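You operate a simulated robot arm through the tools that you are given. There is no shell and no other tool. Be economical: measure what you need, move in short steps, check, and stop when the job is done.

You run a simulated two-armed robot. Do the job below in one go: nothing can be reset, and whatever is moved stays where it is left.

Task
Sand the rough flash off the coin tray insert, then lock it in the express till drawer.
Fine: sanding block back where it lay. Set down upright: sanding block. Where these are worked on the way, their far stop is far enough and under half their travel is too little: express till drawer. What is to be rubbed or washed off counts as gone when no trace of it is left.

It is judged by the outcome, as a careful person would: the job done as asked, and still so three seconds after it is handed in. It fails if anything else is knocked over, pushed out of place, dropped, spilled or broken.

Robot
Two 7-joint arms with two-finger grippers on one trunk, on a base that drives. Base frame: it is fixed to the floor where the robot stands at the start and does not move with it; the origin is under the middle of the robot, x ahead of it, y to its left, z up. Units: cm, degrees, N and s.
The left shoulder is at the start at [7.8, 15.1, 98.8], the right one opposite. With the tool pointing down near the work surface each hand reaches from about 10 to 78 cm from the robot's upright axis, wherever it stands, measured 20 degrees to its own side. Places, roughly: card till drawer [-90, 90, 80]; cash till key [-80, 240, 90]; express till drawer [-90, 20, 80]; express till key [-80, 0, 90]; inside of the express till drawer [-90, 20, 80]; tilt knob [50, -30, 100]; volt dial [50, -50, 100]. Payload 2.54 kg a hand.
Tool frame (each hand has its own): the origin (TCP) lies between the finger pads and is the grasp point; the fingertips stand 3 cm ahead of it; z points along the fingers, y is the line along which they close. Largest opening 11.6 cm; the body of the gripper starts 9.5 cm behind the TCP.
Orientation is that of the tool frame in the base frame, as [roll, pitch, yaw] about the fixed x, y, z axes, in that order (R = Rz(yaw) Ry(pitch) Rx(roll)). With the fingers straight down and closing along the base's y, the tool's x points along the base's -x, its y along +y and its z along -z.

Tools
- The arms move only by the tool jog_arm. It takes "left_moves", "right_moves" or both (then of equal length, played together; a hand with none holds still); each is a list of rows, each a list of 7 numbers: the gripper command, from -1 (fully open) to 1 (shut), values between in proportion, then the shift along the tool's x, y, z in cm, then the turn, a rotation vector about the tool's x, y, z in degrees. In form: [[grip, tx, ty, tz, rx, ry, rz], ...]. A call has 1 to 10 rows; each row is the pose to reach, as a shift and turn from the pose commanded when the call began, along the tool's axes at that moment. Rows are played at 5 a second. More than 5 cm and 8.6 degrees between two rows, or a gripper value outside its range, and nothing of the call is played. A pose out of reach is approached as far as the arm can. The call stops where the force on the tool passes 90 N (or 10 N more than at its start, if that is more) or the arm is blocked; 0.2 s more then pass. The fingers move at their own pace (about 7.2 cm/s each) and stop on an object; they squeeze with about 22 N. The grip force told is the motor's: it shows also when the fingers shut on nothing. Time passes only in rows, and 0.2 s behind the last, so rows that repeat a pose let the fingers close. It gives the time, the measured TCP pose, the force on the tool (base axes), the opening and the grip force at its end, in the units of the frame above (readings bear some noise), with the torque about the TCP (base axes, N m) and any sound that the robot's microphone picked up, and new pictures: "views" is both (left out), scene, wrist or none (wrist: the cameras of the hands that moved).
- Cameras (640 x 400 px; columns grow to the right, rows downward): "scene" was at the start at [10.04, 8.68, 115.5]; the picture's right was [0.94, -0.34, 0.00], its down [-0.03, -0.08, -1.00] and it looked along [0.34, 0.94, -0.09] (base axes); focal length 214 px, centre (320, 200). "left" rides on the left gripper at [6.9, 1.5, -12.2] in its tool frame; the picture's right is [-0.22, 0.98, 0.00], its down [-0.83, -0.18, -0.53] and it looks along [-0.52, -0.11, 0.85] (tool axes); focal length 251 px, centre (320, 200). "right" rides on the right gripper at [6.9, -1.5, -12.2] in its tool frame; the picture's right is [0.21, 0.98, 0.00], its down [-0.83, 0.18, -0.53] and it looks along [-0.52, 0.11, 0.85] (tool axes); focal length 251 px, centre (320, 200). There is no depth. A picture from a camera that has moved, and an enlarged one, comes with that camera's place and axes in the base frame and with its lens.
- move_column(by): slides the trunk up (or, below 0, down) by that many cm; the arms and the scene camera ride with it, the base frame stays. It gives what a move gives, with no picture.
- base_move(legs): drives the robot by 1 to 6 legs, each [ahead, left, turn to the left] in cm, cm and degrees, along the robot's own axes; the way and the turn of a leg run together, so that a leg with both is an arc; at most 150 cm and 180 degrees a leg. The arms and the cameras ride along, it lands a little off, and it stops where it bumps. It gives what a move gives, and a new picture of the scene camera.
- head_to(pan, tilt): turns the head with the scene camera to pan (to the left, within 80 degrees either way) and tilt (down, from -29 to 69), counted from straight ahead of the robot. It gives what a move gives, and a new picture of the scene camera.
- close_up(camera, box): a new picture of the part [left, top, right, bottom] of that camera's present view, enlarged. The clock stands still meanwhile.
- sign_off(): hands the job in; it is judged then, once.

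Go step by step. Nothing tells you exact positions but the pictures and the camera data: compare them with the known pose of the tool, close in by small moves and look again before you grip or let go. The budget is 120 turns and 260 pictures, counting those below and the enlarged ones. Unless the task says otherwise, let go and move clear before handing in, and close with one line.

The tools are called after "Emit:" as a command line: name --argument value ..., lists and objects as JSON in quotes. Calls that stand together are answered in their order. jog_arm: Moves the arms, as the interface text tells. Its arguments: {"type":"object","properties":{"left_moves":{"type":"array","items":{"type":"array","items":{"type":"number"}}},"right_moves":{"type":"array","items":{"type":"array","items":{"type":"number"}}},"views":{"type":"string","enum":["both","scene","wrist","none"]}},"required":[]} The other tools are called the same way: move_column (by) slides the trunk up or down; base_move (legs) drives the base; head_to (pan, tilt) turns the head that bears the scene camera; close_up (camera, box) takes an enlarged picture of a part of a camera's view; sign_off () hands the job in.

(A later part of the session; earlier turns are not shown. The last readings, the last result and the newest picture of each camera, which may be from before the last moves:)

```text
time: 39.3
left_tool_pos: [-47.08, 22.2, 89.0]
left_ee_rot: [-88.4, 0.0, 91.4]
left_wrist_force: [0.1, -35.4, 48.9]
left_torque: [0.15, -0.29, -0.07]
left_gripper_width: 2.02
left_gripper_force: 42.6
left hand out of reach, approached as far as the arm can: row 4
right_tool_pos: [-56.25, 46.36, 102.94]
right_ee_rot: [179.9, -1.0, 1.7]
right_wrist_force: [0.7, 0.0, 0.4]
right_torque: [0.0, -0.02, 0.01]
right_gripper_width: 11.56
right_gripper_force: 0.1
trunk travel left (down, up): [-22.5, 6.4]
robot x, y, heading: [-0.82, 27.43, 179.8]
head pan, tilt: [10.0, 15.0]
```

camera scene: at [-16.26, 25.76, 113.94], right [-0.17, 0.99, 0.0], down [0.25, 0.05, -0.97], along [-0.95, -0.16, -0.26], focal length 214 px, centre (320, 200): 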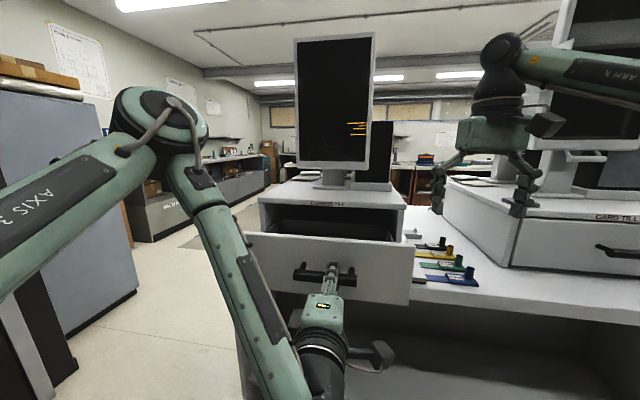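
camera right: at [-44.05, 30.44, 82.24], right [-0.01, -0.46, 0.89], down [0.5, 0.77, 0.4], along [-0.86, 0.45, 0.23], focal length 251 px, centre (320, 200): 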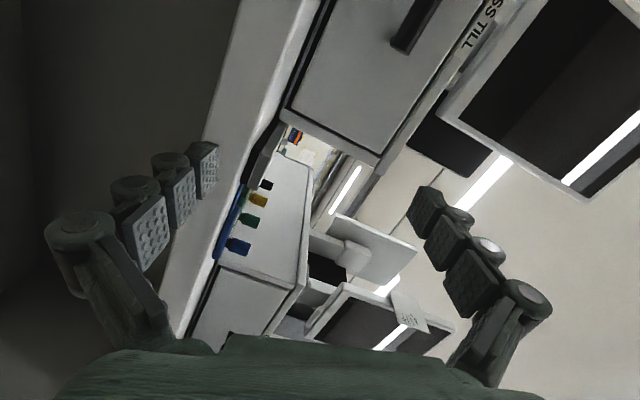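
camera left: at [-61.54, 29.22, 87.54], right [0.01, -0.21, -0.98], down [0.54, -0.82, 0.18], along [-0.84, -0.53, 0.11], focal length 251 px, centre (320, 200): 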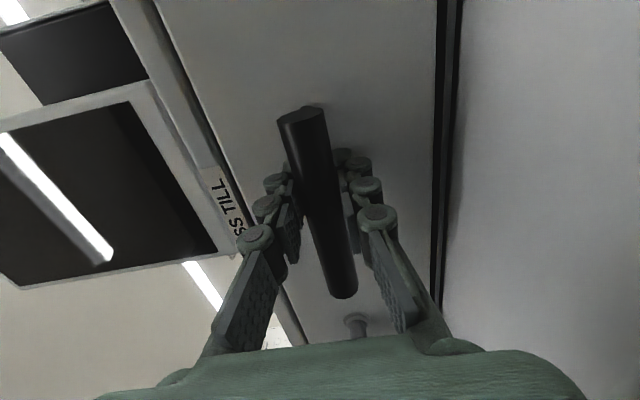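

27 cm open with no stop felt. I'll relax the side load, let go, back off and look inside the drawer.

Emit:
jog_arm --left_moves '[[1, -0.5, -0.7, 0, 0, 0, 0], [0, -0.5, -0.7, 0, 0, 0, 0], [-1, -0.5, -0.7, 0, 0, 0, 0], [-1, -0.5, -0.7, 0, 0, 0, 0], [-1, -0.5, -0.7, 0, 0, 0, 0]]' --views "none"

Emit:
base_move --legs '[[-16, 0, 0]]'

Emit:
head_to --pan 10 --tilt 30

```text
time: 40.5
left_tool_pos: [-47.6, 22.77, 88.69]
left_ee_rot: [-89.9, 0.1, 90.4]
left_wrist_force: [0.1, -0.3, 0.2]
left_torque: [0.0, 0.02, 0.03]
left_gripper_width: 11.59
left_gripper_force: 0.1
left hand out of reach, approached as far as the arm can: row 1, 2, 3, 4, 5
right_tool_pos: [-56.4, 46.69, 102.57]
right_ee_rot: [179.8, -1.2, 1.7]
right_wrist_force: [0.1, -0.8, 0.2]
right_torque: [0.01, -0.03, 0.0]
right_gripper_width: 11.62
right_gripper_force: 0.1
trunk travel left (down, up): [-22.5, 6.4]
robot x, y, heading: [-0.57, 27.71, 179.9]
head pan, tilt: [10.0, 15.0]
```

```text
time: 42.1
left_tool_pos: [-32.15, 22.48, 88.57]
left_ee_rot: [-90.0, 0.1, 90.4]
left_wrist_force: [-0.5, -0.6, -0.7]
left_torque: [-0.01, 0.0, 0.0]
left_gripper_width: 11.56
left_gripper_force: 0.0
right_tool_pos: [-41.2, 46.46, 102.17]
right_ee_rot: [179.9, -1.6, 1.6]
right_wrist_force: [-0.5, -0.6, 0.5]
right_torque: [-0.01, 0.02, 0.02]
right_gripper_width: 11.58
right_gripper_force: 0.1
trunk travel left (down, up): [-22.5, 6.4]
robot x, y, heading: [15.37, 27.48, 179.8]
head pan, tilt: [10.0, 15.0]
stopped in leg 1: the robot was blocked; the commanded pose is now the measured one
camera scene: at [-1.05, 25.74, 113.86], right [-0.17, 0.99, 0.0], down [0.26, 0.04, -0.96], along [-0.95, -0.16, -0.26], focal length 214 px, centre (320, 200)
```

scene: 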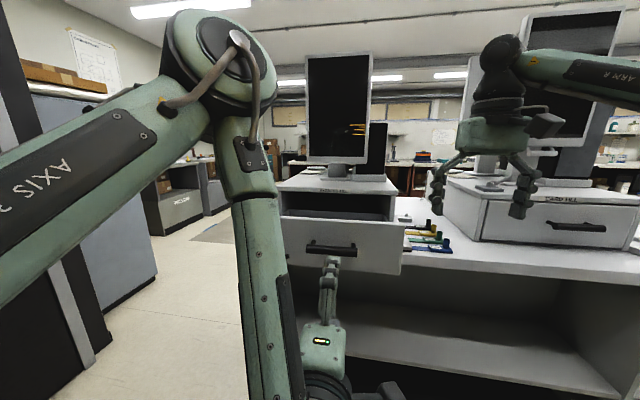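

```text
time: 42.9
left_tool_pos: [-32.04, 22.61, 88.28]
left_ee_rot: [-90.3, 0.0, 90.5]
left_wrist_force: [-0.4, 0.4, 0.0]
left_torque: [0.0, 0.01, 0.01]
left_gripper_width: 11.6
left_gripper_force: 0.1
right_tool_pos: [-41.08, 46.67, 101.96]
right_ee_rot: [179.7, -1.6, 1.5]
right_wrist_force: [-0.1, -0.3, -0.4]
right_torque: [-0.03, 0.01, 0.01]
right_gripper_width: 11.6
right_gripper_force: 0.0
trunk travel left (down, up): [-22.5, 6.4]
robot x, y, heading: [15.46, 27.74, 179.8]
head pan, tilt: [10.0, 30.0]
camera scene: at [-0.81, 25.83, 111.36], right [-0.17, 0.99, 0.0], down [0.5, 0.08, -0.86], along [-0.85, -0.15, -0.51], focal length 214 px, centre (320, 200)
```

scene: 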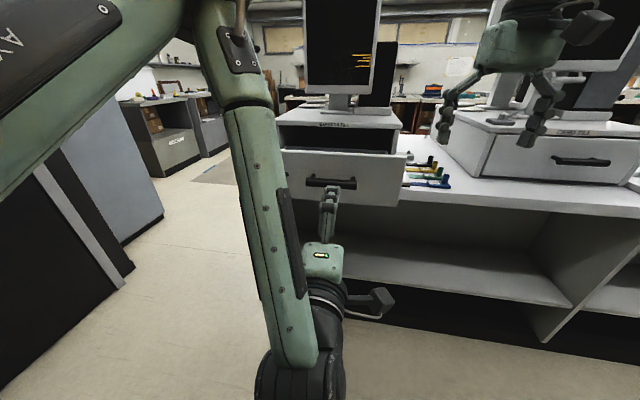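

The drawer is open about 27 cm. The base bumped something behind (x≈15), so I'll stop backing there. Next I return the left hand to pointing down and high, to travel to the bench.

Emit:
jog_arm --left_moves '[[-1, 0, -2.6, 0, -4.6, 4.6, 4.6], [-1, 0, -5.2, 0, -9.2, 9.2, 9.2], [-1, 0, -7.8, 0, -13.8, 13.8, 13.8], [-1, 0, -10.4, 0, -18.4, 18.4, 18.4], [-1, 0, -13, 0, -23, 23, 23], [-1, 0, -15.6, 0, -27.6, 27.6, 27.6], [-1, 0, -18.2, 0, -32.2, 32.2, 32.2], [-1, 0, -20.8, 0, -36.8, 36.8, 36.8], [-1, 0, -23.4, 0, -41.4, 41.4, 41.4], [-1, 0, -26, 0, -46, 46, 46]]' --views "none"

Emit:
jog_arm --left_moves '[[-1, 0, 0, 0, -4.7, 4.7, 4.7], [-1, 0, 0, 0, -9.3, 9.3, 9.3], [-1, 0, 0, 0, -14, 14, 14], [-1, 0, 0, 0, -18.6, 18.6, 18.6], [-1, 0, 0, 0, -23.3, 23.3, 23.3]]' --views "none"

Emit:
base_move --legs '[[4, 0, 0]]'

```text
time: 45.0
left_tool_pos: [-32.34, 22.6, 114.34]
left_ee_rot: [-151.9, 16.7, 28.6]
left_wrist_force: [-0.1, 0.1, 0.7]
left_torque: [0.03, 0.01, 0.0]
left_gripper_width: 11.59
left_gripper_force: 0.1
left hand out of reach, approached as far as the arm can: row 1, 2, 3, 4
right_tool_pos: [-41.0, 46.7, 101.95]
right_ee_rot: [179.8, -1.8, 1.6]
right_wrist_force: [-0.5, -0.4, -0.1]
right_torque: [-0.01, 0.01, 0.0]
right_gripper_width: 11.6
right_gripper_force: 0.1
trunk travel left (down, up): [-22.5, 6.4]
robot x, y, heading: [15.4, 27.24, 179.8]
head pan, tilt: [10.0, 30.0]
```

```text
time: 46.2
left_tool_pos: [-32.32, 22.6, 114.3]
left_ee_rot: [179.9, -0.4, 0.5]
left_wrist_force: [-0.6, 1.4, -0.3]
left_torque: [-0.01, -0.06, 0.0]
left_gripper_width: 11.58
left_gripper_force: 0.1
right_tool_pos: [-41.15, 46.6, 102.06]
right_ee_rot: [179.8, -1.7, 1.6]
right_wrist_force: [-0.1, 0.0, -0.2]
right_torque: [-0.01, -0.01, 0.05]
right_gripper_width: 11.62
right_gripper_force: 0.1
trunk travel left (down, up): [-22.5, 6.4]
robot x, y, heading: [15.48, 26.93, 179.8]
head pan, tilt: [10.0, 30.0]
```

```text
time: 47.1
left_tool_pos: [-35.81, 22.52, 114.52]
left_ee_rot: [-180.0, 0.0, 0.7]
left_wrist_force: [0.2, 0.3, -0.1]
left_torque: [-0.03, -0.06, 0.04]
left_gripper_width: 11.59
left_gripper_force: 0.0
right_tool_pos: [-44.8, 46.69, 102.29]
right_ee_rot: [179.8, -1.4, 1.7]
right_wrist_force: [-0.7, -0.1, 0.1]
right_torque: [0.02, -0.04, -0.01]
right_gripper_width: 11.6
right_gripper_force: 0.1
trunk travel left (down, up): [-22.5, 6.4]
robot x, y, heading: [11.49, 27.67, 179.7]
head pan, tilt: [10.0, 30.0]
camera scene: at [-4.37, 25.83, 111.46], right [-0.17, 0.99, 0.0], down [0.49, 0.09, -0.87], along [-0.85, -0.15, -0.5], focal length 214 px, centre (320, 200)
```

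scene: 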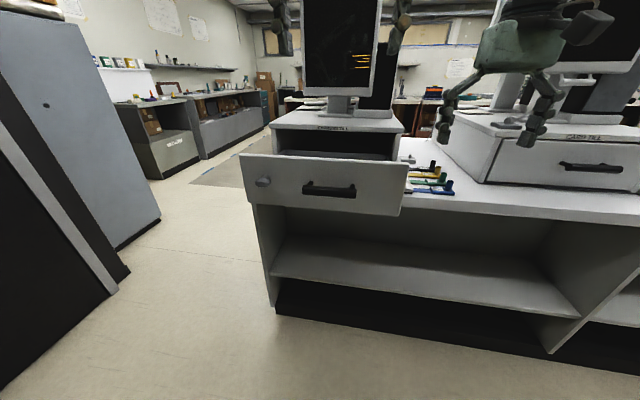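

The drawer stands open and nothing seems disturbed. I'll tuck both hands in, then drive to the bench facing it near y≈-43.

Emit:
jog_arm --left_moves '[[-1, 4, 0, 0, 0, 0, 0], [-1, 8, 0, 0, 0, 0, 0], [-1, 12, 0, 0, 0, 0, 0], [-1, 14, 0, 0, 0, 0, 0], [-1, 14, 0, 0, 0, 0, 0]]' --right_moves '[[-1, 4, 0, -2, 0, 0, 0], [-1, 8, 0, -4, 0, 0, 0], [-1, 12, 0, -6, 0, 0, 0], [-1, 16, 0, -8, 0, 0, 0], [-1, 20, 0, -9, 0, 0, 0]]' --views "none"

Emit:
base_move --legs '[[13, 0, 0], [0, 0, 90], [0, 0, 90.3], [0, -70, 0]]'

Emit:
head_to --pan -15 --tilt 35

```text
time: 48.3
left_tool_pos: [-21.72, 22.69, 114.73]
left_ee_rot: [-180.0, 0.1, 0.6]
left_wrist_force: [0.0, -0.6, 0.3]
left_torque: [0.01, 0.01, 0.04]
left_gripper_width: 11.59
left_gripper_force: 0.1
right_tool_pos: [-24.73, 47.35, 111.98]
right_ee_rot: [180.0, -1.3, 1.8]
right_wrist_force: [0.8, 0.2, 0.4]
right_torque: [0.01, 0.01, 0.0]
right_gripper_width: 11.59
right_gripper_force: 0.1
trunk travel left (down, up): [-22.5, 6.4]
robot x, y, heading: [11.29, 27.24, 179.7]
head pan, tilt: [10.0, 30.0]
```

```text
time: 64.4
left_tool_pos: [32.44, -37.94, 114.76]
left_ee_rot: [179.9, 0.1, -178.3]
left_wrist_force: [-0.1, -0.2, 0.4]
left_torque: [-0.01, -0.01, 0.02]
left_gripper_width: 11.6
left_gripper_force: 0.1
right_tool_pos: [36.19, -62.51, 111.92]
right_ee_rot: [179.9, -1.3, -177.3]
right_wrist_force: [0.3, 0.2, 0.4]
right_torque: [0.03, 0.01, -0.03]
right_gripper_width: 11.58
right_gripper_force: 0.1
trunk travel left (down, up): [-22.5, 6.4]
robot x, y, heading: [-0.15, -43.24, 1.4]
head pan, tilt: [10.0, 30.0]
camera scene: at [15.52, -41.38, 111.49], right [0.19, -0.98, 0.0], down [-0.49, -0.09, -0.87], along [0.85, 0.16, -0.5], focal length 214 px, centre (320, 200)
```

scene: 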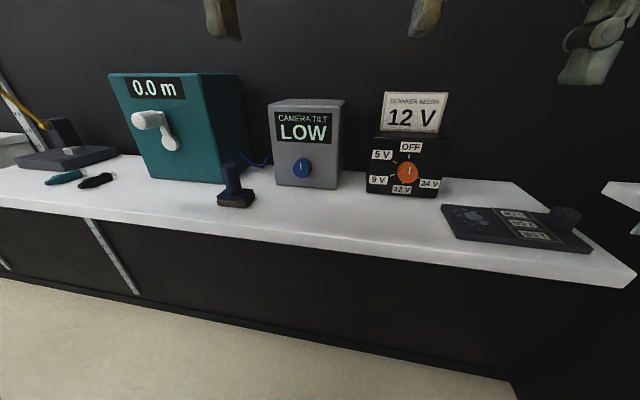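

```text
time: 65.2
left_tool_pos: [32.57, -38.05, 114.74]
left_ee_rot: [180.0, 0.1, -178.3]
left_wrist_force: [0.0, 0.5, -0.5]
left_torque: [-0.02, -0.02, 0.01]
left_gripper_width: 11.57
left_gripper_force: 0.1
right_tool_pos: [36.09, -62.56, 111.93]
right_ee_rot: [179.9, -1.3, -177.4]
right_wrist_force: [0.3, 1.1, 0.0]
right_torque: [-0.01, -0.04, -0.02]
right_gripper_width: 11.58
right_gripper_force: 0.1
trunk travel left (down, up): [-22.5, 6.4]
robot x, y, heading: [-0.18, -43.37, 0.8]
head pan, tilt: [-15.0, 35.0]
camera scene: at [15.18, -45.22, 110.71], right [-0.24, -0.97, 0.0], down [-0.56, 0.14, -0.82], along [0.79, -0.2, -0.57], focal length 214 px, centre (320, 200)
```

scene: 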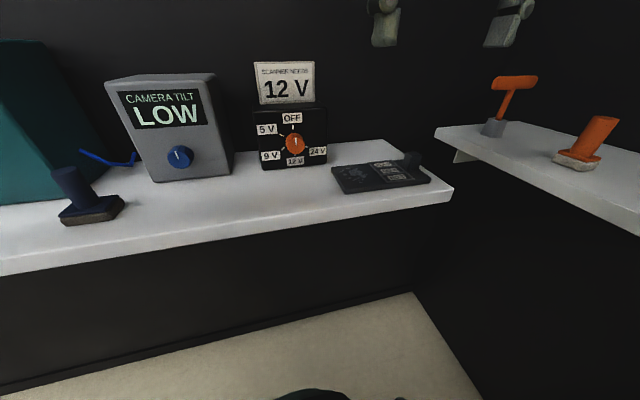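

Clear view now: navy block left, insert by the right end, an orange-handled block on the side shelf. Close-ups to decide which is the sanding block.

Emit:
close_up --camera "scene" --box '[40, 150, 140, 240]'

Emit:
close_up --camera "scene" --box '[540, 100, 640, 190]'

Emit:
close_up --camera "scene" --box '[320, 140, 450, 210]'

Emit:
head_to --pan -60 --tilt 30

```text
4.44 times, centred on (90, 195) of scene
camera zoom: at [15.18, -45.22, 110.71], right [-0.24, -0.97, 0.0], down [-0.56, 0.14, -0.82], along [0.79, -0.2, -0.57], focal length 953 px, centre (1342, 222)
```

zoom: 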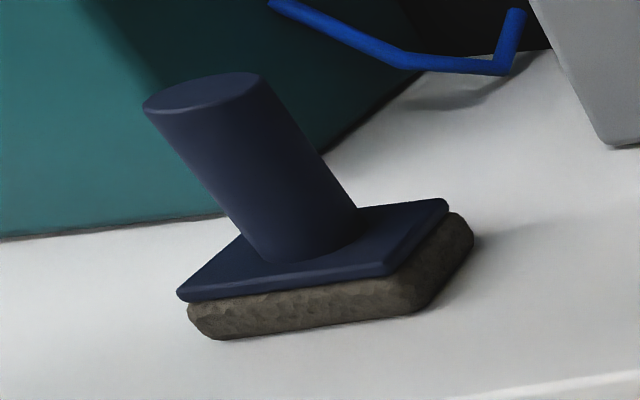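

```text
4.44 times, centred on (590, 145) of scene
camera zoom: at [15.18, -45.22, 110.71], right [-0.24, -0.97, 0.0], down [-0.56, 0.14, -0.82], along [0.79, -0.2, -0.57], focal length 953 px, centre (-880, 444)
```

zoom: 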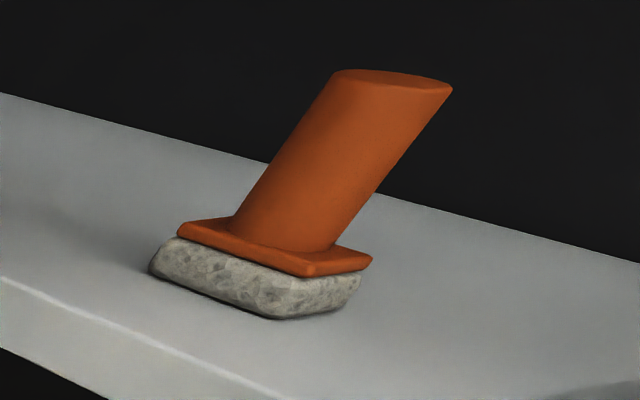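

```text
4.92 times, centred on (385, 175) of scene
camera zoom: at [15.18, -45.22, 110.71], right [-0.24, -0.97, 0.0], down [-0.56, 0.14, -0.82], along [0.79, -0.2, -0.57], focal length 1056 px, centre (0, 323)
```

zoom: 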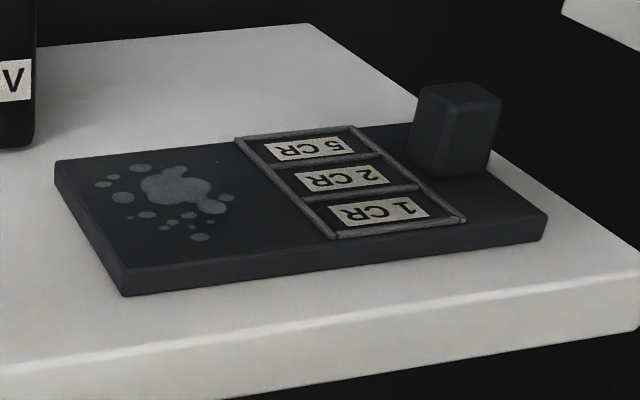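

```text
time: 66.4
left_tool_pos: [32.58, -38.11, 114.66]
left_ee_rot: [-180.0, 0.1, -178.3]
left_wrist_force: [-0.5, 0.1, 0.3]
left_torque: [-0.04, 0.02, 0.01]
left_gripper_width: 11.6
left_gripper_force: 0.1
right_tool_pos: [36.08, -62.58, 111.97]
right_ee_rot: [179.9, -1.3, -177.4]
right_wrist_force: [0.7, -1.3, 0.6]
right_torque: [0.0, -0.01, 0.0]
right_gripper_width: 11.62
right_gripper_force: 0.1
trunk travel left (down, up): [-22.5, 6.4]
robot x, y, heading: [-0.37, -43.44, 0.6]
head pan, tilt: [-60.0, 30.0]
camera scene: at [11.27, -50.83, 111.48], right [-0.86, -0.51, 0.0], down [-0.26, 0.43, -0.87], along [0.44, -0.74, -0.5], focal length 214 px, centre (320, 200)
```

scene: 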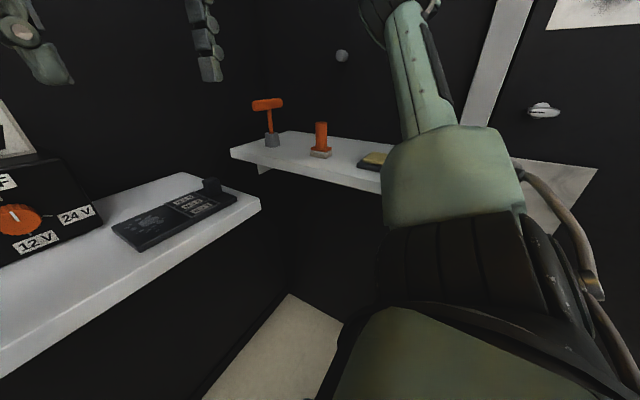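

Two similar handled blocks: navy with a brown gritty pad and orange with a grey pad. I'll zoom in on the side-shelf items.

Emit:
close_up --camera "scene" --box '[290, 110, 400, 180]'

Emit:
close_up --camera "scene" --box '[305, 145, 340, 165]'

```text
5.71 times, centred on (345, 145) of scene
camera zoom: at [11.27, -50.83, 111.48], right [-0.86, -0.51, 0.0], down [-0.26, 0.43, -0.87], along [0.44, -0.74, -0.5], focal length 1226 px, centre (177, 514)
```

zoom: 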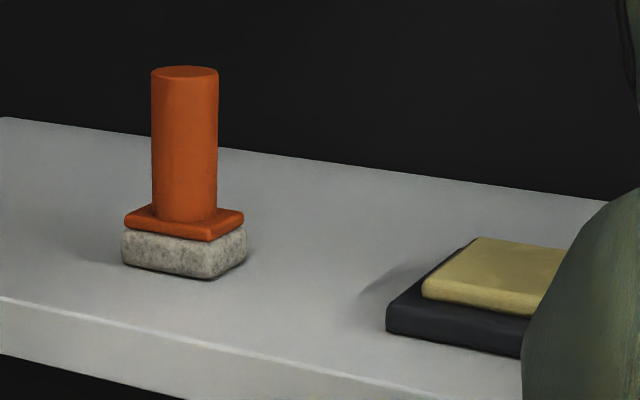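

```text
16.00 times, centred on (322, 155) of scene
camera zoom: at [11.27, -50.83, 111.48], right [-0.86, -0.51, 0.0], down [-0.26, 0.43, -0.87], along [0.44, -0.74, -0.5], focal length 3432 px, centre (280, 920)
```

zoom: 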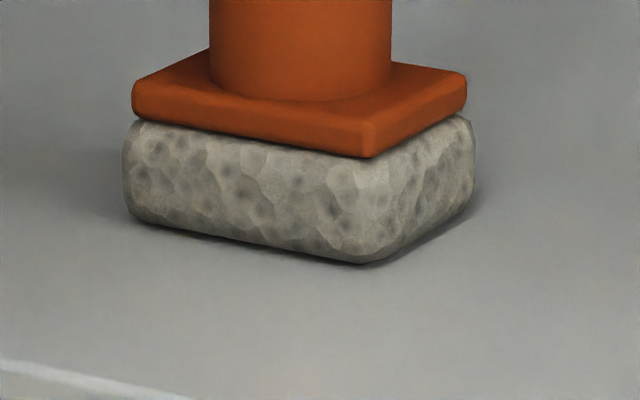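

I take the navy block with the coarse brown abrasive pad to be the sanding block (the orange one carries a soft grey felt-like pad). It stands at about [46.5, -19, 89.5]; the insert plate spans x 45–54, y -57 to -74 with its stub at y≈-72. I'll bring the left hand above the block.

Emit:
jog_arm --left_moves '[[-1, 0, 4, 0, 0, 0, 0], [-1, -3, 7.5, 0, 0, 0, 0], [-1, -6, 11, 1, 0, 0, 0], [-1, -9, 14, 2, 0, 0, 0], [-1, -12, 17, 3, 0, 0, 0], [-1, -14.5, 18.1, 4, 0, 0, 0]]' --views "none"

Emit:
head_to --pan 10 --tilt 35

Emit:
close_up --camera "left" --box '[120, 100, 520, 350]'

```text
time: 67.8
left_tool_pos: [46.58, -19.39, 110.53]
left_ee_rot: [-180.0, 0.1, -178.6]
left_wrist_force: [0.0, 0.2, 0.1]
left_torque: [-0.02, 0.0, -0.01]
left_gripper_width: 11.58
left_gripper_force: 0.0
right_tool_pos: [36.19, -62.61, 111.97]
right_ee_rot: [179.8, -1.4, -177.3]
right_wrist_force: [0.0, 0.2, 0.4]
right_torque: [0.02, -0.01, 0.01]
right_gripper_width: 11.58
right_gripper_force: 0.0
trunk travel left (down, up): [-22.5, 6.4]
robot x, y, heading: [-0.19, -43.55, 0.5]
head pan, tilt: [-60.0, 30.0]
```

```text
time: 69.2
left_tool_pos: [46.67, -19.49, 110.73]
left_ee_rot: [-180.0, 0.2, -178.6]
left_wrist_force: [-0.3, -0.9, 0.6]
left_torque: [0.01, 0.01, -0.04]
left_gripper_width: 11.61
left_gripper_force: 0.1
right_tool_pos: [36.14, -62.56, 111.93]
right_ee_rot: [179.9, -1.2, -177.3]
right_wrist_force: [-0.5, 0.2, 0.0]
right_torque: [-0.02, 0.02, 0.0]
right_gripper_width: 11.6
right_gripper_force: 0.1
trunk travel left (down, up): [-22.5, 6.4]
robot x, y, heading: [-0.29, -43.04, 0.8]
head pan, tilt: [10.0, 35.0]
camera scene: at [15.29, -41.42, 110.71], right [0.19, -0.98, 0.0], down [-0.56, -0.11, -0.82], along [0.8, 0.15, -0.57], focal length 214 px, centre (320, 200)
```

scene: 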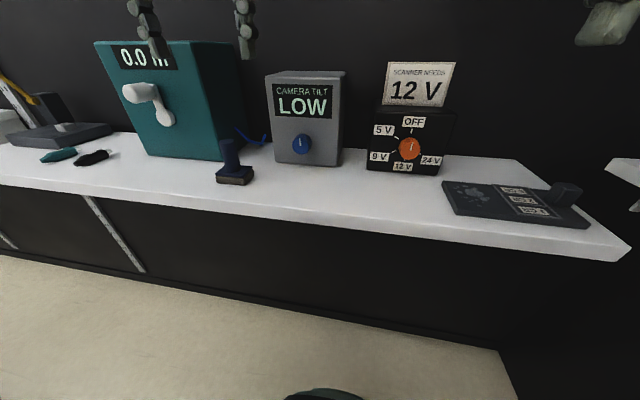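

```text
1.60 times, centred on (320, 225) of left
camera zoom: at [39.61, -18.22, 122.84], right [0.19, 0.98, 0.0], down [0.83, -0.16, 0.53], along [0.53, -0.1, -0.84], focal length 402 px, centre (320, 160)
```

zoom: 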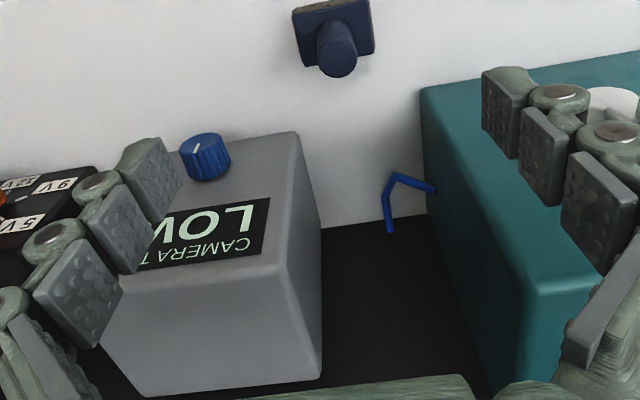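

The handle's top is at about [48, -18.5, 97.5]. I'll centre and descend onto it with the fingers half open.

Emit:
jog_arm --left_moves '[[-0.2, -1.4, 1, 1, 0, 0, 0], [-0.2, -1.4, 1, 4, 0, 0, 0], [-0.2, -1.4, 1, 8, 0, 0, 0], [-0.2, -1.4, 1, 11, 0, 0, 0], [-0.2, -1.4, 1, 13.5, 0, 0, 0]]' --views "both"

```text
time: 70.4
left_tool_pos: [47.92, -18.39, 97.02]
left_ee_rot: [180.0, 0.1, -178.4]
left_wrist_force: [0.0, -0.2, -1.3]
left_torque: [0.0, 0.04, 0.01]
left_gripper_width: 6.95
left_gripper_force: 0.0
right_tool_pos: [36.2, -62.54, 111.95]
right_ee_rot: [179.9, -1.4, -177.3]
right_wrist_force: [0.2, -0.8, -0.3]
right_torque: [-0.01, -0.01, -0.02]
right_gripper_width: 11.59
right_gripper_force: 0.2
trunk travel left (down, up): [-22.5, 6.4]
robot x, y, heading: [-0.12, -43.09, 1.0]
head pan, tilt: [10.0, 35.0]
camera scene: at [15.3, -41.4, 110.71], right [0.19, -0.98, 0.0], down [-0.56, -0.11, -0.82], along [0.8, 0.15, -0.57], focal length 214 px, centre (320, 200)
camera left: at [40.92, -17.22, 109.3], right [0.19, 0.98, 0.0], down [0.83, -0.16, 0.54], along [0.53, -0.1, -0.84], focal length 251 px, centre (320, 200)
```

scene: 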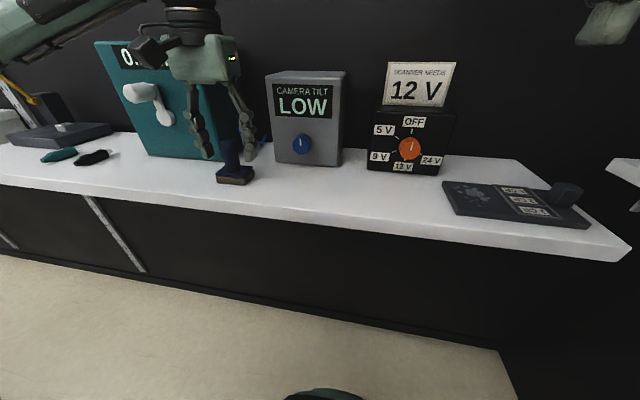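
left: 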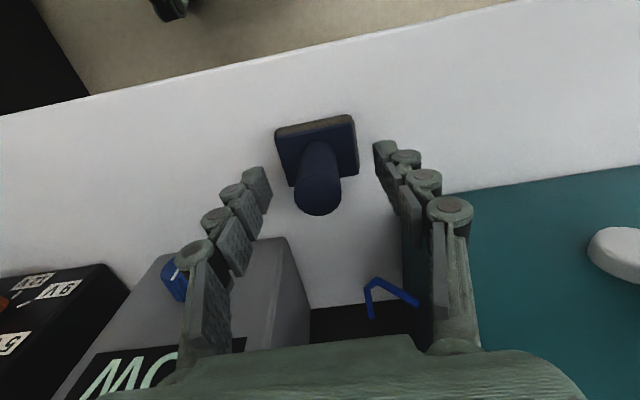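

The handle is centred between the fingers. Lower slightly and grip.

Emit:
jog_arm --left_moves '[[-0.2, 0, 0, 1.1, 0, 0, 0], [0.5, 0, 0, 1.1, 0, 0, 0], [1, 0, 0, 1.1, 0, 0, 0], [1, 0, 0, 1.1, 0, 0, 0]]' --views "wrist"

```text
time: 71.4
left_tool_pos: [48.01, -18.5, 96.07]
left_ee_rot: [179.9, 0.0, -178.4]
left_wrist_force: [-0.2, -0.8, 1.0]
left_torque: [-0.03, -0.04, 0.01]
left_gripper_width: 2.58
left_gripper_force: 21.6
right_tool_pos: [36.11, -62.51, 111.84]
right_ee_rot: [179.8, -1.3, -177.3]
right_wrist_force: [-0.5, 0.2, 0.0]
right_torque: [0.05, -0.01, -0.03]
right_gripper_width: 11.61
right_gripper_force: 0.2
trunk travel left (down, up): [-22.5, 6.4]
robot x, y, heading: [-0.07, -43.2, 1.0]
head pan, tilt: [10.0, 35.0]
camera left: at [40.92, -17.23, 108.25], right [0.19, 0.98, 0.0], down [0.83, -0.16, 0.54], along [0.53, -0.1, -0.84], focal length 251 px, centre (320, 200)
```

left: 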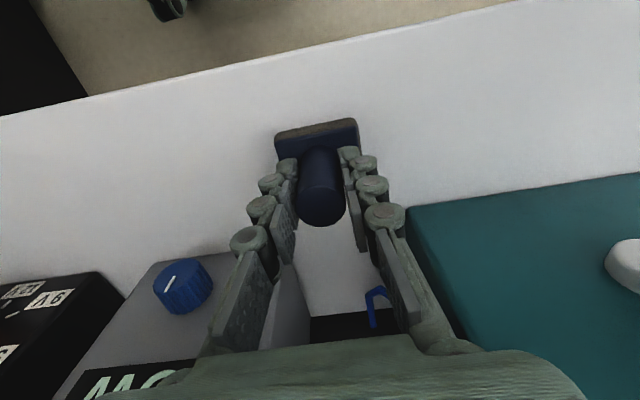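

Gripped (2.6 cm). Home pose noted: TCP [48.0, -18.5, 96.05], yaw -178.4. I'll lift it, move it right, and shift the base right 15 cm.

Emit:
jog_arm --left_moves '[[1, 0, 0, -2, 0, 0, 0], [1, 0, 0, -6, 0, 0, 0], [1, 0, 0, -9, 0, 0, 0], [1, 2, -4, -9, 0, 0, 0], [1, 3, -8, -9, 0, 0, 0], [1, 3, -12, -9, 0, 0, 0]]' --views "none"

Emit:
base_move --legs '[[0, -15, 0]]'

```text
time: 72.8
left_tool_pos: [45.13, -30.24, 105.1]
left_ee_rot: [-179.9, 0.1, -178.4]
left_wrist_force: [-0.7, 0.4, -0.6]
left_torque: [0.01, -0.02, 0.02]
left_gripper_width: 2.58
left_gripper_force: 21.7
right_tool_pos: [36.18, -62.56, 111.94]
right_ee_rot: [179.9, -1.4, -177.4]
right_wrist_force: [-0.1, 0.2, 0.4]
right_torque: [0.03, 0.02, 0.02]
right_gripper_width: 11.58
right_gripper_force: 0.2
trunk travel left (down, up): [-22.5, 6.4]
robot x, y, heading: [-0.1, -43.37, 0.4]
head pan, tilt: [10.0, 35.0]
```

```text
time: 74.8
left_tool_pos: [45.42, -44.93, 105.16]
left_ee_rot: [-180.0, 0.2, -178.4]
left_wrist_force: [-0.2, -0.3, -0.2]
left_torque: [0.01, 0.0, -0.05]
left_gripper_width: 2.57
left_gripper_force: 21.4
right_tool_pos: [36.44, -77.34, 111.98]
right_ee_rot: [179.9, -1.3, -177.3]
right_wrist_force: [0.1, 0.7, 0.0]
right_torque: [0.0, 0.01, 0.0]
right_gripper_width: 11.6
right_gripper_force: 0.0
trunk travel left (down, up): [-22.5, 6.4]
robot x, y, heading: [-0.48, -58.13, 0.9]
head pan, tilt: [10.0, 35.0]
camera scene: at [15.51, -56.23, 110.71], right [0.19, -0.98, 0.0], down [-0.56, -0.11, -0.82], along [0.8, 0.16, -0.57], focal length 214 px, centre (320, 200)
```

scene: 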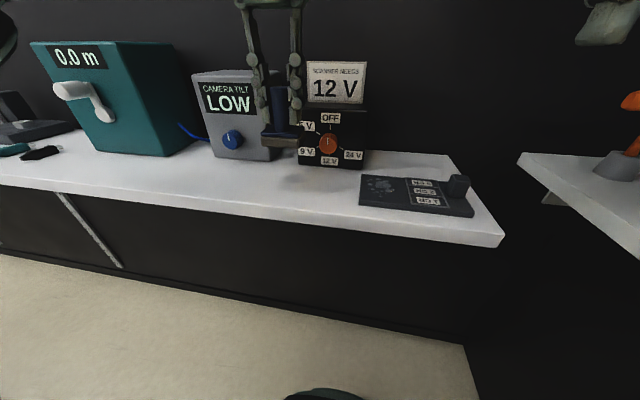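

The block is held clear. I'll zoom on the insert from here to fix the flash location.

Emit:
close_up --camera "scene" --box '[340, 155, 500, 235]'

Emit:
close_up --camera "left" --box '[0, 0, 640, 400]'

```text
4.00 times, centred on (420, 195) of scene
camera zoom: at [15.51, -56.23, 110.71], right [0.19, -0.98, 0.0], down [-0.56, -0.11, -0.82], along [0.8, 0.16, -0.57], focal length 858 px, centre (-80, 220)
```

zoom: 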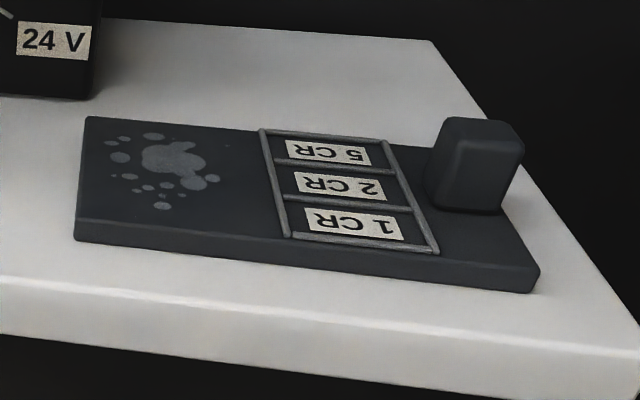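

```text
1.00 times, centred on (320, 200) of left (not enlarged: the box is as wide or as high as the picture)
camera zoom: at [38.41, -43.72, 117.27], right [0.19, 0.98, 0.0], down [0.83, -0.16, 0.53], along [0.53, -0.1, -0.84], focal length 251 px, centre (320, 200)
```

zoom: 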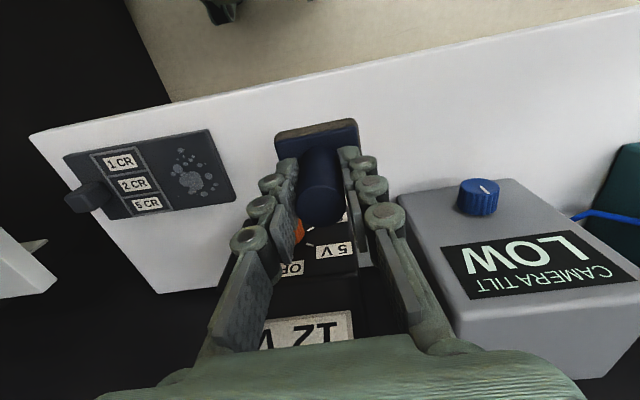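

Both cameras agree: the flash covers about x 46–52.5, y -63.5 to -58.3, plate top at z≈91. I'll carry the block over it, then lower until contact.

Emit:
jog_arm --left_moves '[[1, 0, -4.5, 0, 0, 0, 0], [1, 0, -9, 0, 0, 0, 0], [1, 0, -13, 0, 0, 0, 0], [1, -1, -15.4, 0, 0, 0, 0], [1, -3.2, -15.4, 1.5, 0, 0, 0], [1, -3.2, -15.4, 4, 0, 0, 0], [1, -3.2, -15.4, 6, 0, 0, 0], [1, -3.2, -15.4, 7, 0, 0, 0]]' --views "both"

```text
time: 76.7
left_tool_pos: [48.95, -60.26, 98.14]
left_ee_rot: [180.0, 0.1, -178.3]
left_wrist_force: [-0.4, 0.5, -0.8]
left_torque: [-0.02, -0.01, 0.0]
left_gripper_width: 2.59
left_gripper_force: 21.7
right_tool_pos: [36.55, -77.21, 112.0]
right_ee_rot: [179.8, -1.3, -177.2]
right_wrist_force: [0.8, -1.2, -0.7]
right_torque: [0.01, 0.02, -0.03]
right_gripper_width: 11.62
right_gripper_force: 0.0
trunk travel left (down, up): [-22.5, 6.4]
robot x, y, heading: [-0.36, -58.24, 0.9]
head pan, tilt: [10.0, 35.0]
camera scene: at [15.51, -56.21, 110.71], right [0.19, -0.98, 0.0], down [-0.56, -0.11, -0.82], along [0.8, 0.16, -0.57], focal length 214 px, centre (320, 200)
camera left: at [42.0, -59.01, 110.37], right [0.18, 0.98, 0.0], down [0.83, -0.16, 0.54], along [0.53, -0.1, -0.84], focal length 251 px, centre (320, 200)
```

scene: 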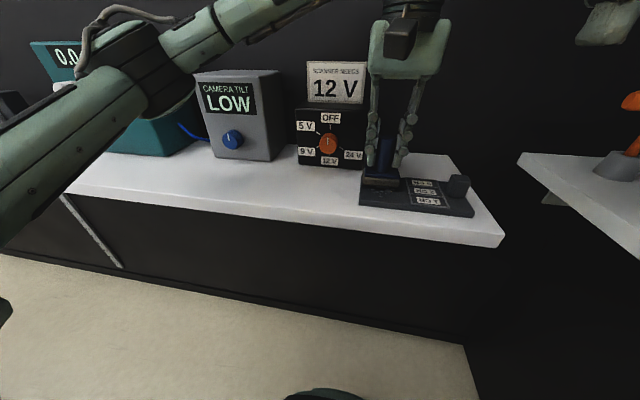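
left: 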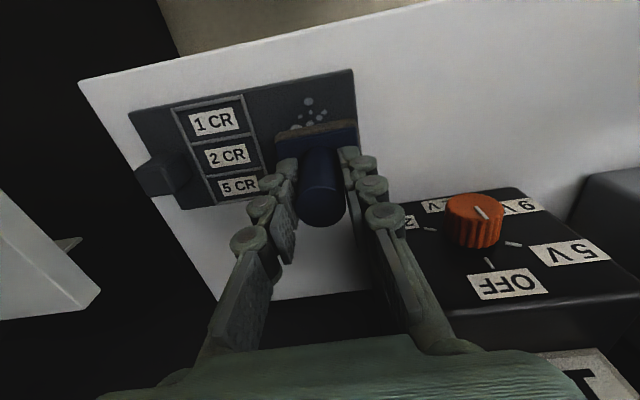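

The pad hovers over the rear part of the flash. Lower gently to contact.

Emit:
jog_arm --left_moves '[[1, 0, 0, 0.3, 0, 0, 0], [1, 0, 0, 0.6, 0, 0, 0], [1, 0, 0, 0.8, 0, 0, 0]]' --views "none"

```text
time: 77.5
left_tool_pos: [49.07, -60.21, 97.52]
left_ee_rot: [-180.0, 0.1, -178.3]
left_wrist_force: [0.4, 0.1, -1.4]
left_torque: [-0.02, -0.03, 0.0]
left_gripper_width: 2.59
left_gripper_force: 21.3
right_tool_pos: [36.43, -77.27, 112.01]
right_ee_rot: [179.9, -1.4, -177.1]
right_wrist_force: [0.2, -0.7, 0.2]
right_torque: [0.02, -0.01, -0.01]
right_gripper_width: 11.6
right_gripper_force: 0.0
trunk travel left (down, up): [-22.5, 6.4]
robot x, y, heading: [-0.19, -57.98, 0.8]
head pan, tilt: [10.0, 35.0]
```

Emit:
jog_arm --left_moves '[[1, 0, 0, 0.3, 0, 0, 0], [1, 0, 0, 0.5, 0, 0, 0], [1, 0, 0, 0.5, 0, 0, 0]]' --views "none"

```text
time: 78.2
left_tool_pos: [48.92, -60.21, 97.05]
left_ee_rot: [-179.9, 0.1, -178.3]
left_wrist_force: [4.5, -0.5, 21.2]
left_torque: [-0.03, -0.23, 0.03]
left_gripper_width: 2.62
left_gripper_force: 21.7
right_tool_pos: [36.38, -77.33, 112.06]
right_ee_rot: [179.8, -1.3, -177.1]
right_wrist_force: [0.4, -0.9, -0.2]
right_torque: [-0.02, -0.02, -0.01]
right_gripper_width: 11.6
right_gripper_force: 0.0
trunk travel left (down, up): [-22.5, 6.4]
robot x, y, heading: [-0.08, -58.19, 1.0]
head pan, tilt: [10.0, 35.0]
```

Contact at TCP z≈97.1 with about 21 N. I'll rub fore and aft across the flash with slightly less pressure.

Emit:
jog_arm --left_moves '[[1, 1.5, 0, -0.1, 0, 0, 0], [1, 3, 0, -0.1, 0, 0, 0], [1, 1, 0, -0.1, 0, 0, 0], [1, -1, 0, -0.1, 0, 0, 0], [1, -2.5, 0, -0.1, 0, 0, 0], [1, 0, 0.8, -0.1, 0, 0, 0], [1, 2, 0.8, -0.1, 0, 0, 0], [1, 3, 0.8, -0.1, 0, 0, 0], [1, 0, 0, -0.1, 0, 0, 0], [1, -2, -0.8, -0.1, 0, 0, 0]]' --views "wrist"

```text
time: 80.5
left_tool_pos: [51.07, -61.01, 97.08]
left_ee_rot: [179.9, 0.0, -178.3]
left_wrist_force: [-0.1, 0.3, -1.7]
left_torque: [0.01, -0.01, 0.01]
left_gripper_width: 2.59
left_gripper_force: 21.9
right_tool_pos: [36.33, -77.38, 111.96]
right_ee_rot: [179.9, -1.4, -177.2]
right_wrist_force: [0.4, -0.1, 0.3]
right_torque: [-0.01, 0.02, 0.0]
right_gripper_width: 11.61
right_gripper_force: 0.0
trunk travel left (down, up): [-22.5, 6.4]
robot x, y, heading: [-0.07, -58.13, 1.0]
head pan, tilt: [10.0, 35.0]
camera left: at [44.14, -59.79, 109.16], right [0.19, 0.98, 0.0], down [0.83, -0.16, 0.53], along [0.52, -0.1, -0.85], focal length 251 px, centre (320, 200)
```

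left: 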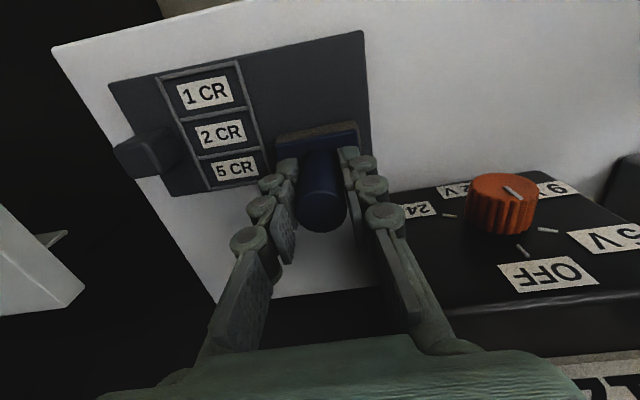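

The front portion of flash is already gone, so it's the right tool. One more pass across the whole patch with contact ensured, then lift and look.

Emit:
jog_arm --left_moves '[[1, -0.5, 0, 0.3, 0, 0, 0], [1, 1, 0.5, 0.3, 0, 0, 0], [1, 3, 1, 0.3, 0, 0, 0], [1, 4.5, 1.5, 0.3, 0, 0, 0], [1, 2.5, 2, 0.3, 0, 0, 0], [1, 0.5, 2.5, 0.3, 0, 0, 0], [1, -0.5, 1.5, 0.3, 0, 0, 0], [1, -0.5, 0, 0.3, 0, 0, 0], [1, -0.5, 0, -2, 0, 0, 0], [1, 0, -0.5, -6, 0, 0, 0]]' --views "none"

Emit:
jog_arm --left_moves '[[1, 2, 4, -1, 0, 0, 0], [1, 5, 8, -1, 0, 0, 0], [1, 6, 12, -1, 0, 0, 0], [1, 6, 16, -1, 0, 0, 0]]' --views "both"

Emit:
close_up --camera "scene" --box '[340, 155, 500, 235]'

Emit:
close_up --camera "left" --box '[60, 100, 280, 240]'

```text
time: 82.7
left_tool_pos: [51.14, -61.37, 102.86]
left_ee_rot: [179.9, 0.1, -178.3]
left_wrist_force: [0.0, 0.1, -1.0]
left_torque: [0.0, 0.01, -0.04]
left_gripper_width: 2.58
left_gripper_force: 21.2
right_tool_pos: [36.4, -77.4, 112.05]
right_ee_rot: [179.9, -1.3, -177.2]
right_wrist_force: [0.9, -0.6, -0.5]
right_torque: [-0.06, -0.04, 0.0]
right_gripper_width: 11.61
right_gripper_force: 0.1
trunk travel left (down, up): [-22.5, 6.4]
robot x, y, heading: [-0.22, -57.84, 0.9]
head pan, tilt: [10.0, 35.0]
```

```text
time: 83.7
left_tool_pos: [44.67, -45.63, 103.99]
left_ee_rot: [-179.9, 0.1, -178.4]
left_wrist_force: [-0.3, -0.4, 0.1]
left_torque: [-0.03, 0.0, 0.02]
left_gripper_width: 2.57
left_gripper_force: 22.1
right_tool_pos: [36.3, -77.21, 111.94]
right_ee_rot: [179.9, -1.2, -177.2]
right_wrist_force: [0.3, -0.5, -0.2]
right_torque: [-0.04, 0.01, 0.0]
right_gripper_width: 11.59
right_gripper_force: 0.1
trunk travel left (down, up): [-22.5, 6.4]
robot x, y, heading: [0.11, -58.59, 1.1]
head pan, tilt: [10.0, 35.0]
camera scene: at [15.49, -56.16, 110.71], right [0.19, -0.98, 0.0], down [-0.56, -0.11, -0.82], along [0.8, 0.16, -0.57], focal length 214 px, centre (320, 200)
camera left: at [37.75, -44.39, 116.12], right [0.19, 0.98, 0.0], down [0.83, -0.16, 0.53], along [0.53, -0.1, -0.84], focal length 251 px, centre (320, 200)
```

scene: 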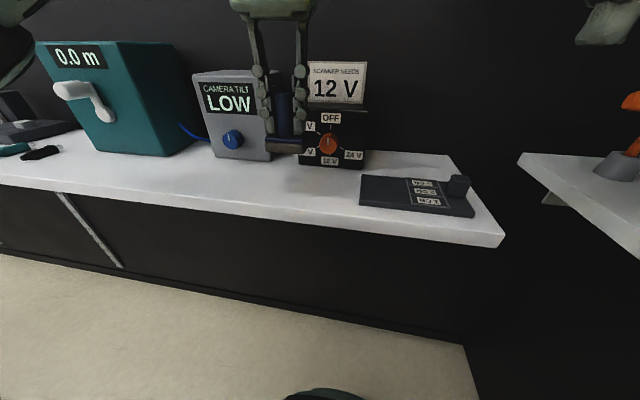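
left: 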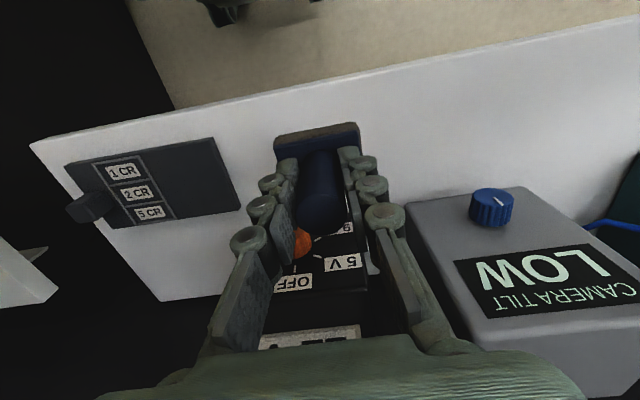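

```text
4.00 times, centred on (420, 195) of scene
camera zoom: at [15.49, -56.16, 110.71], right [0.19, -0.98, 0.0], down [-0.56, -0.11, -0.82], along [0.8, 0.16, -0.57], focal length 858 px, centre (-80, 220)
```

zoom: 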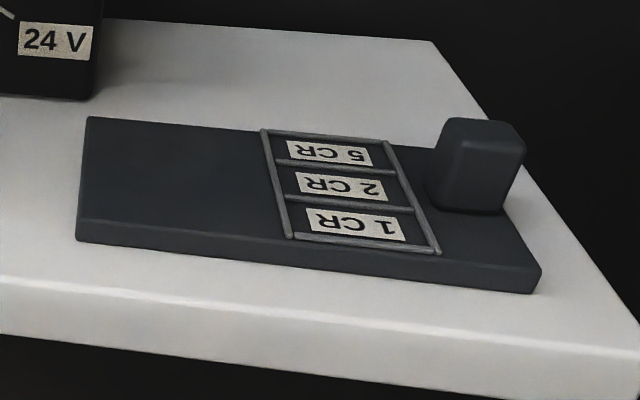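

```text
2.86 times, centred on (170, 170) of left
camera zoom: at [37.75, -44.39, 116.12], right [0.19, 0.98, 0.0], down [0.83, -0.16, 0.53], along [0.53, -0.1, -0.84], focal length 718 px, centre (749, 286)
```

zoom: 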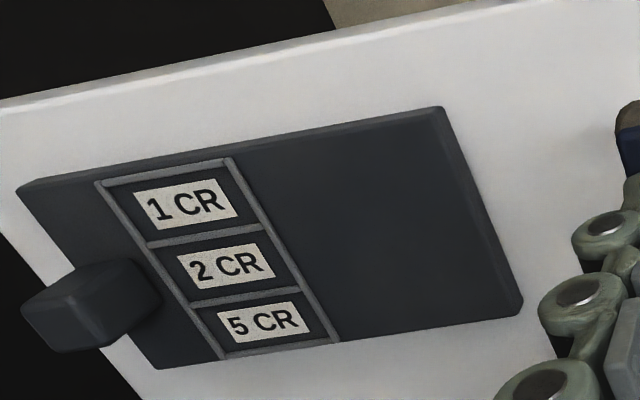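

No trace of flash left from either angle. Now I return the block to its home pose, travelling in front of the instruments.

Emit:
jog_arm --left_moves '[[1, 0, 4, 0, 0, 0, 0], [1, 0, 8, 0, 0, 0, 0], [1, 0, 12, 0, 0, 0, 0], [1, 0, 16, 0, 0, 0, 0], [1, 0, 20, 0, 0, 0, 0], [1, -1, 24, 0, 0, 0, 0], [1, -3, 26.5, 0, 0, 0, 0], [1, -4.1, 27, 2.5, 0, 0, 0], [1, -4.1, 27, 5.5, 0, 0, 0], [1, -4.1, 27, 7, 0, 0, 0]]' --views "wrist"

```text
time: 85.8
left_tool_pos: [48.07, -18.5, 96.76]
left_ee_rot: [180.0, 0.0, -178.3]
left_wrist_force: [0.6, 0.6, -0.6]
left_torque: [0.01, 0.0, -0.01]
left_gripper_width: 2.59
left_gripper_force: 21.9
right_tool_pos: [36.47, -77.28, 112.0]
right_ee_rot: [179.9, -1.3, -177.2]
right_wrist_force: [-0.7, -0.8, -0.3]
right_torque: [0.01, 0.03, 0.01]
right_gripper_width: 11.6
right_gripper_force: 0.1
trunk travel left (down, up): [-22.5, 6.4]
robot x, y, heading: [0.17, -58.07, 0.9]
head pan, tilt: [10.0, 35.0]
camera left: at [41.06, -17.26, 108.93], right [0.19, 0.98, 0.0], down [0.83, -0.16, 0.54], along [0.53, -0.1, -0.84], focal length 251 px, centre (320, 200)
```

left: 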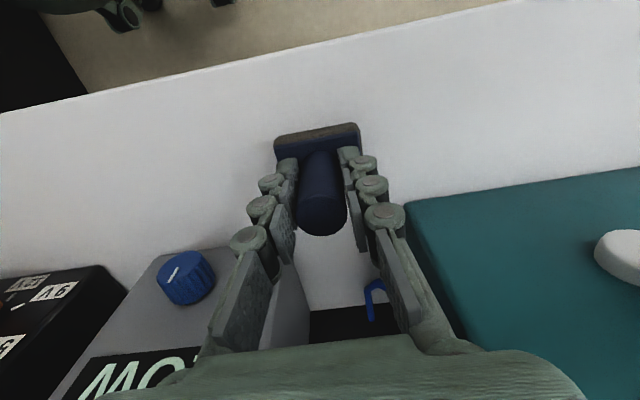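

I'm right above home. Lower in small steps until it touches.

Emit:
jog_arm --left_moves '[[1, 0, 0, 0.3, 0, 0, 0], [1, 0, 0, 0.5, 0, 0, 0], [1, 0, 0, 0.65, 0, 0, 0]]' --views "none"

```text
time: 86.7
left_tool_pos: [47.91, -18.5, 96.21]
left_ee_rot: [-180.0, 0.0, -178.3]
left_wrist_force: [-0.8, 0.6, -0.9]
left_torque: [-0.01, -0.04, -0.01]
left_gripper_width: 2.57
left_gripper_force: 21.9
right_tool_pos: [36.37, -77.32, 112.04]
right_ee_rot: [179.9, -1.3, -177.1]
right_wrist_force: [0.7, 0.0, -0.4]
right_torque: [-0.01, 0.01, -0.01]
right_gripper_width: 11.6
right_gripper_force: 0.1
trunk travel left (down, up): [-22.5, 6.4]
robot x, y, heading: [0.15, -58.01, 0.9]
head pan, tilt: [10.0, 35.0]
```

Emit:
jog_arm --left_moves '[[1, 0, 0, 0.15, 0, 0, 0], [1, 0, 0, 0.3, 0, 0, 0], [1, 0, 0, 0.3, 0, 0, 0]]' --views "none"

```text
time: 87.5
left_tool_pos: [47.94, -18.53, 95.98]
left_ee_rot: [179.9, 0.1, -178.3]
left_wrist_force: [0.4, 0.4, -0.5]
left_torque: [0.01, 0.02, -0.01]
left_gripper_width: 2.57
left_gripper_force: 22.5
right_tool_pos: [36.28, -77.36, 111.89]
right_ee_rot: [179.9, -1.3, -177.3]
right_wrist_force: [0.2, -0.6, -0.8]
right_torque: [-0.01, 0.02, -0.01]
right_gripper_width: 11.61
right_gripper_force: 0.0
trunk travel left (down, up): [-22.5, 6.4]
robot x, y, heading: [-0.25, -58.01, 0.9]
head pan, tilt: [10.0, 35.0]
```

Emit:
jog_arm --left_moves '[[1, 0, 0, 0.15, 0, 0, 0], [1, 0, 0, 0.3, 0, 0, 0], [1, 0, 0, 0.3, 0, 0, 0]]' --views "none"

```text
time: 88.2
left_tool_pos: [47.88, -18.61, 95.52]
left_ee_rot: [179.9, 0.1, -178.4]
left_wrist_force: [0.2, 0.6, -0.8]
left_torque: [-0.02, 0.01, -0.01]
left_gripper_width: 2.58
left_gripper_force: 22.3
right_tool_pos: [36.49, -77.27, 111.95]
right_ee_rot: [180.0, -1.3, -177.3]
right_wrist_force: [0.5, 0.2, -0.3]
right_torque: [-0.02, -0.01, -0.02]
right_gripper_width: 11.58
right_gripper_force: 0.1
trunk travel left (down, up): [-22.5, 6.4]
robot x, y, heading: [0.01, -58.22, 0.9]
head pan, tilt: [10.0, 35.0]
```

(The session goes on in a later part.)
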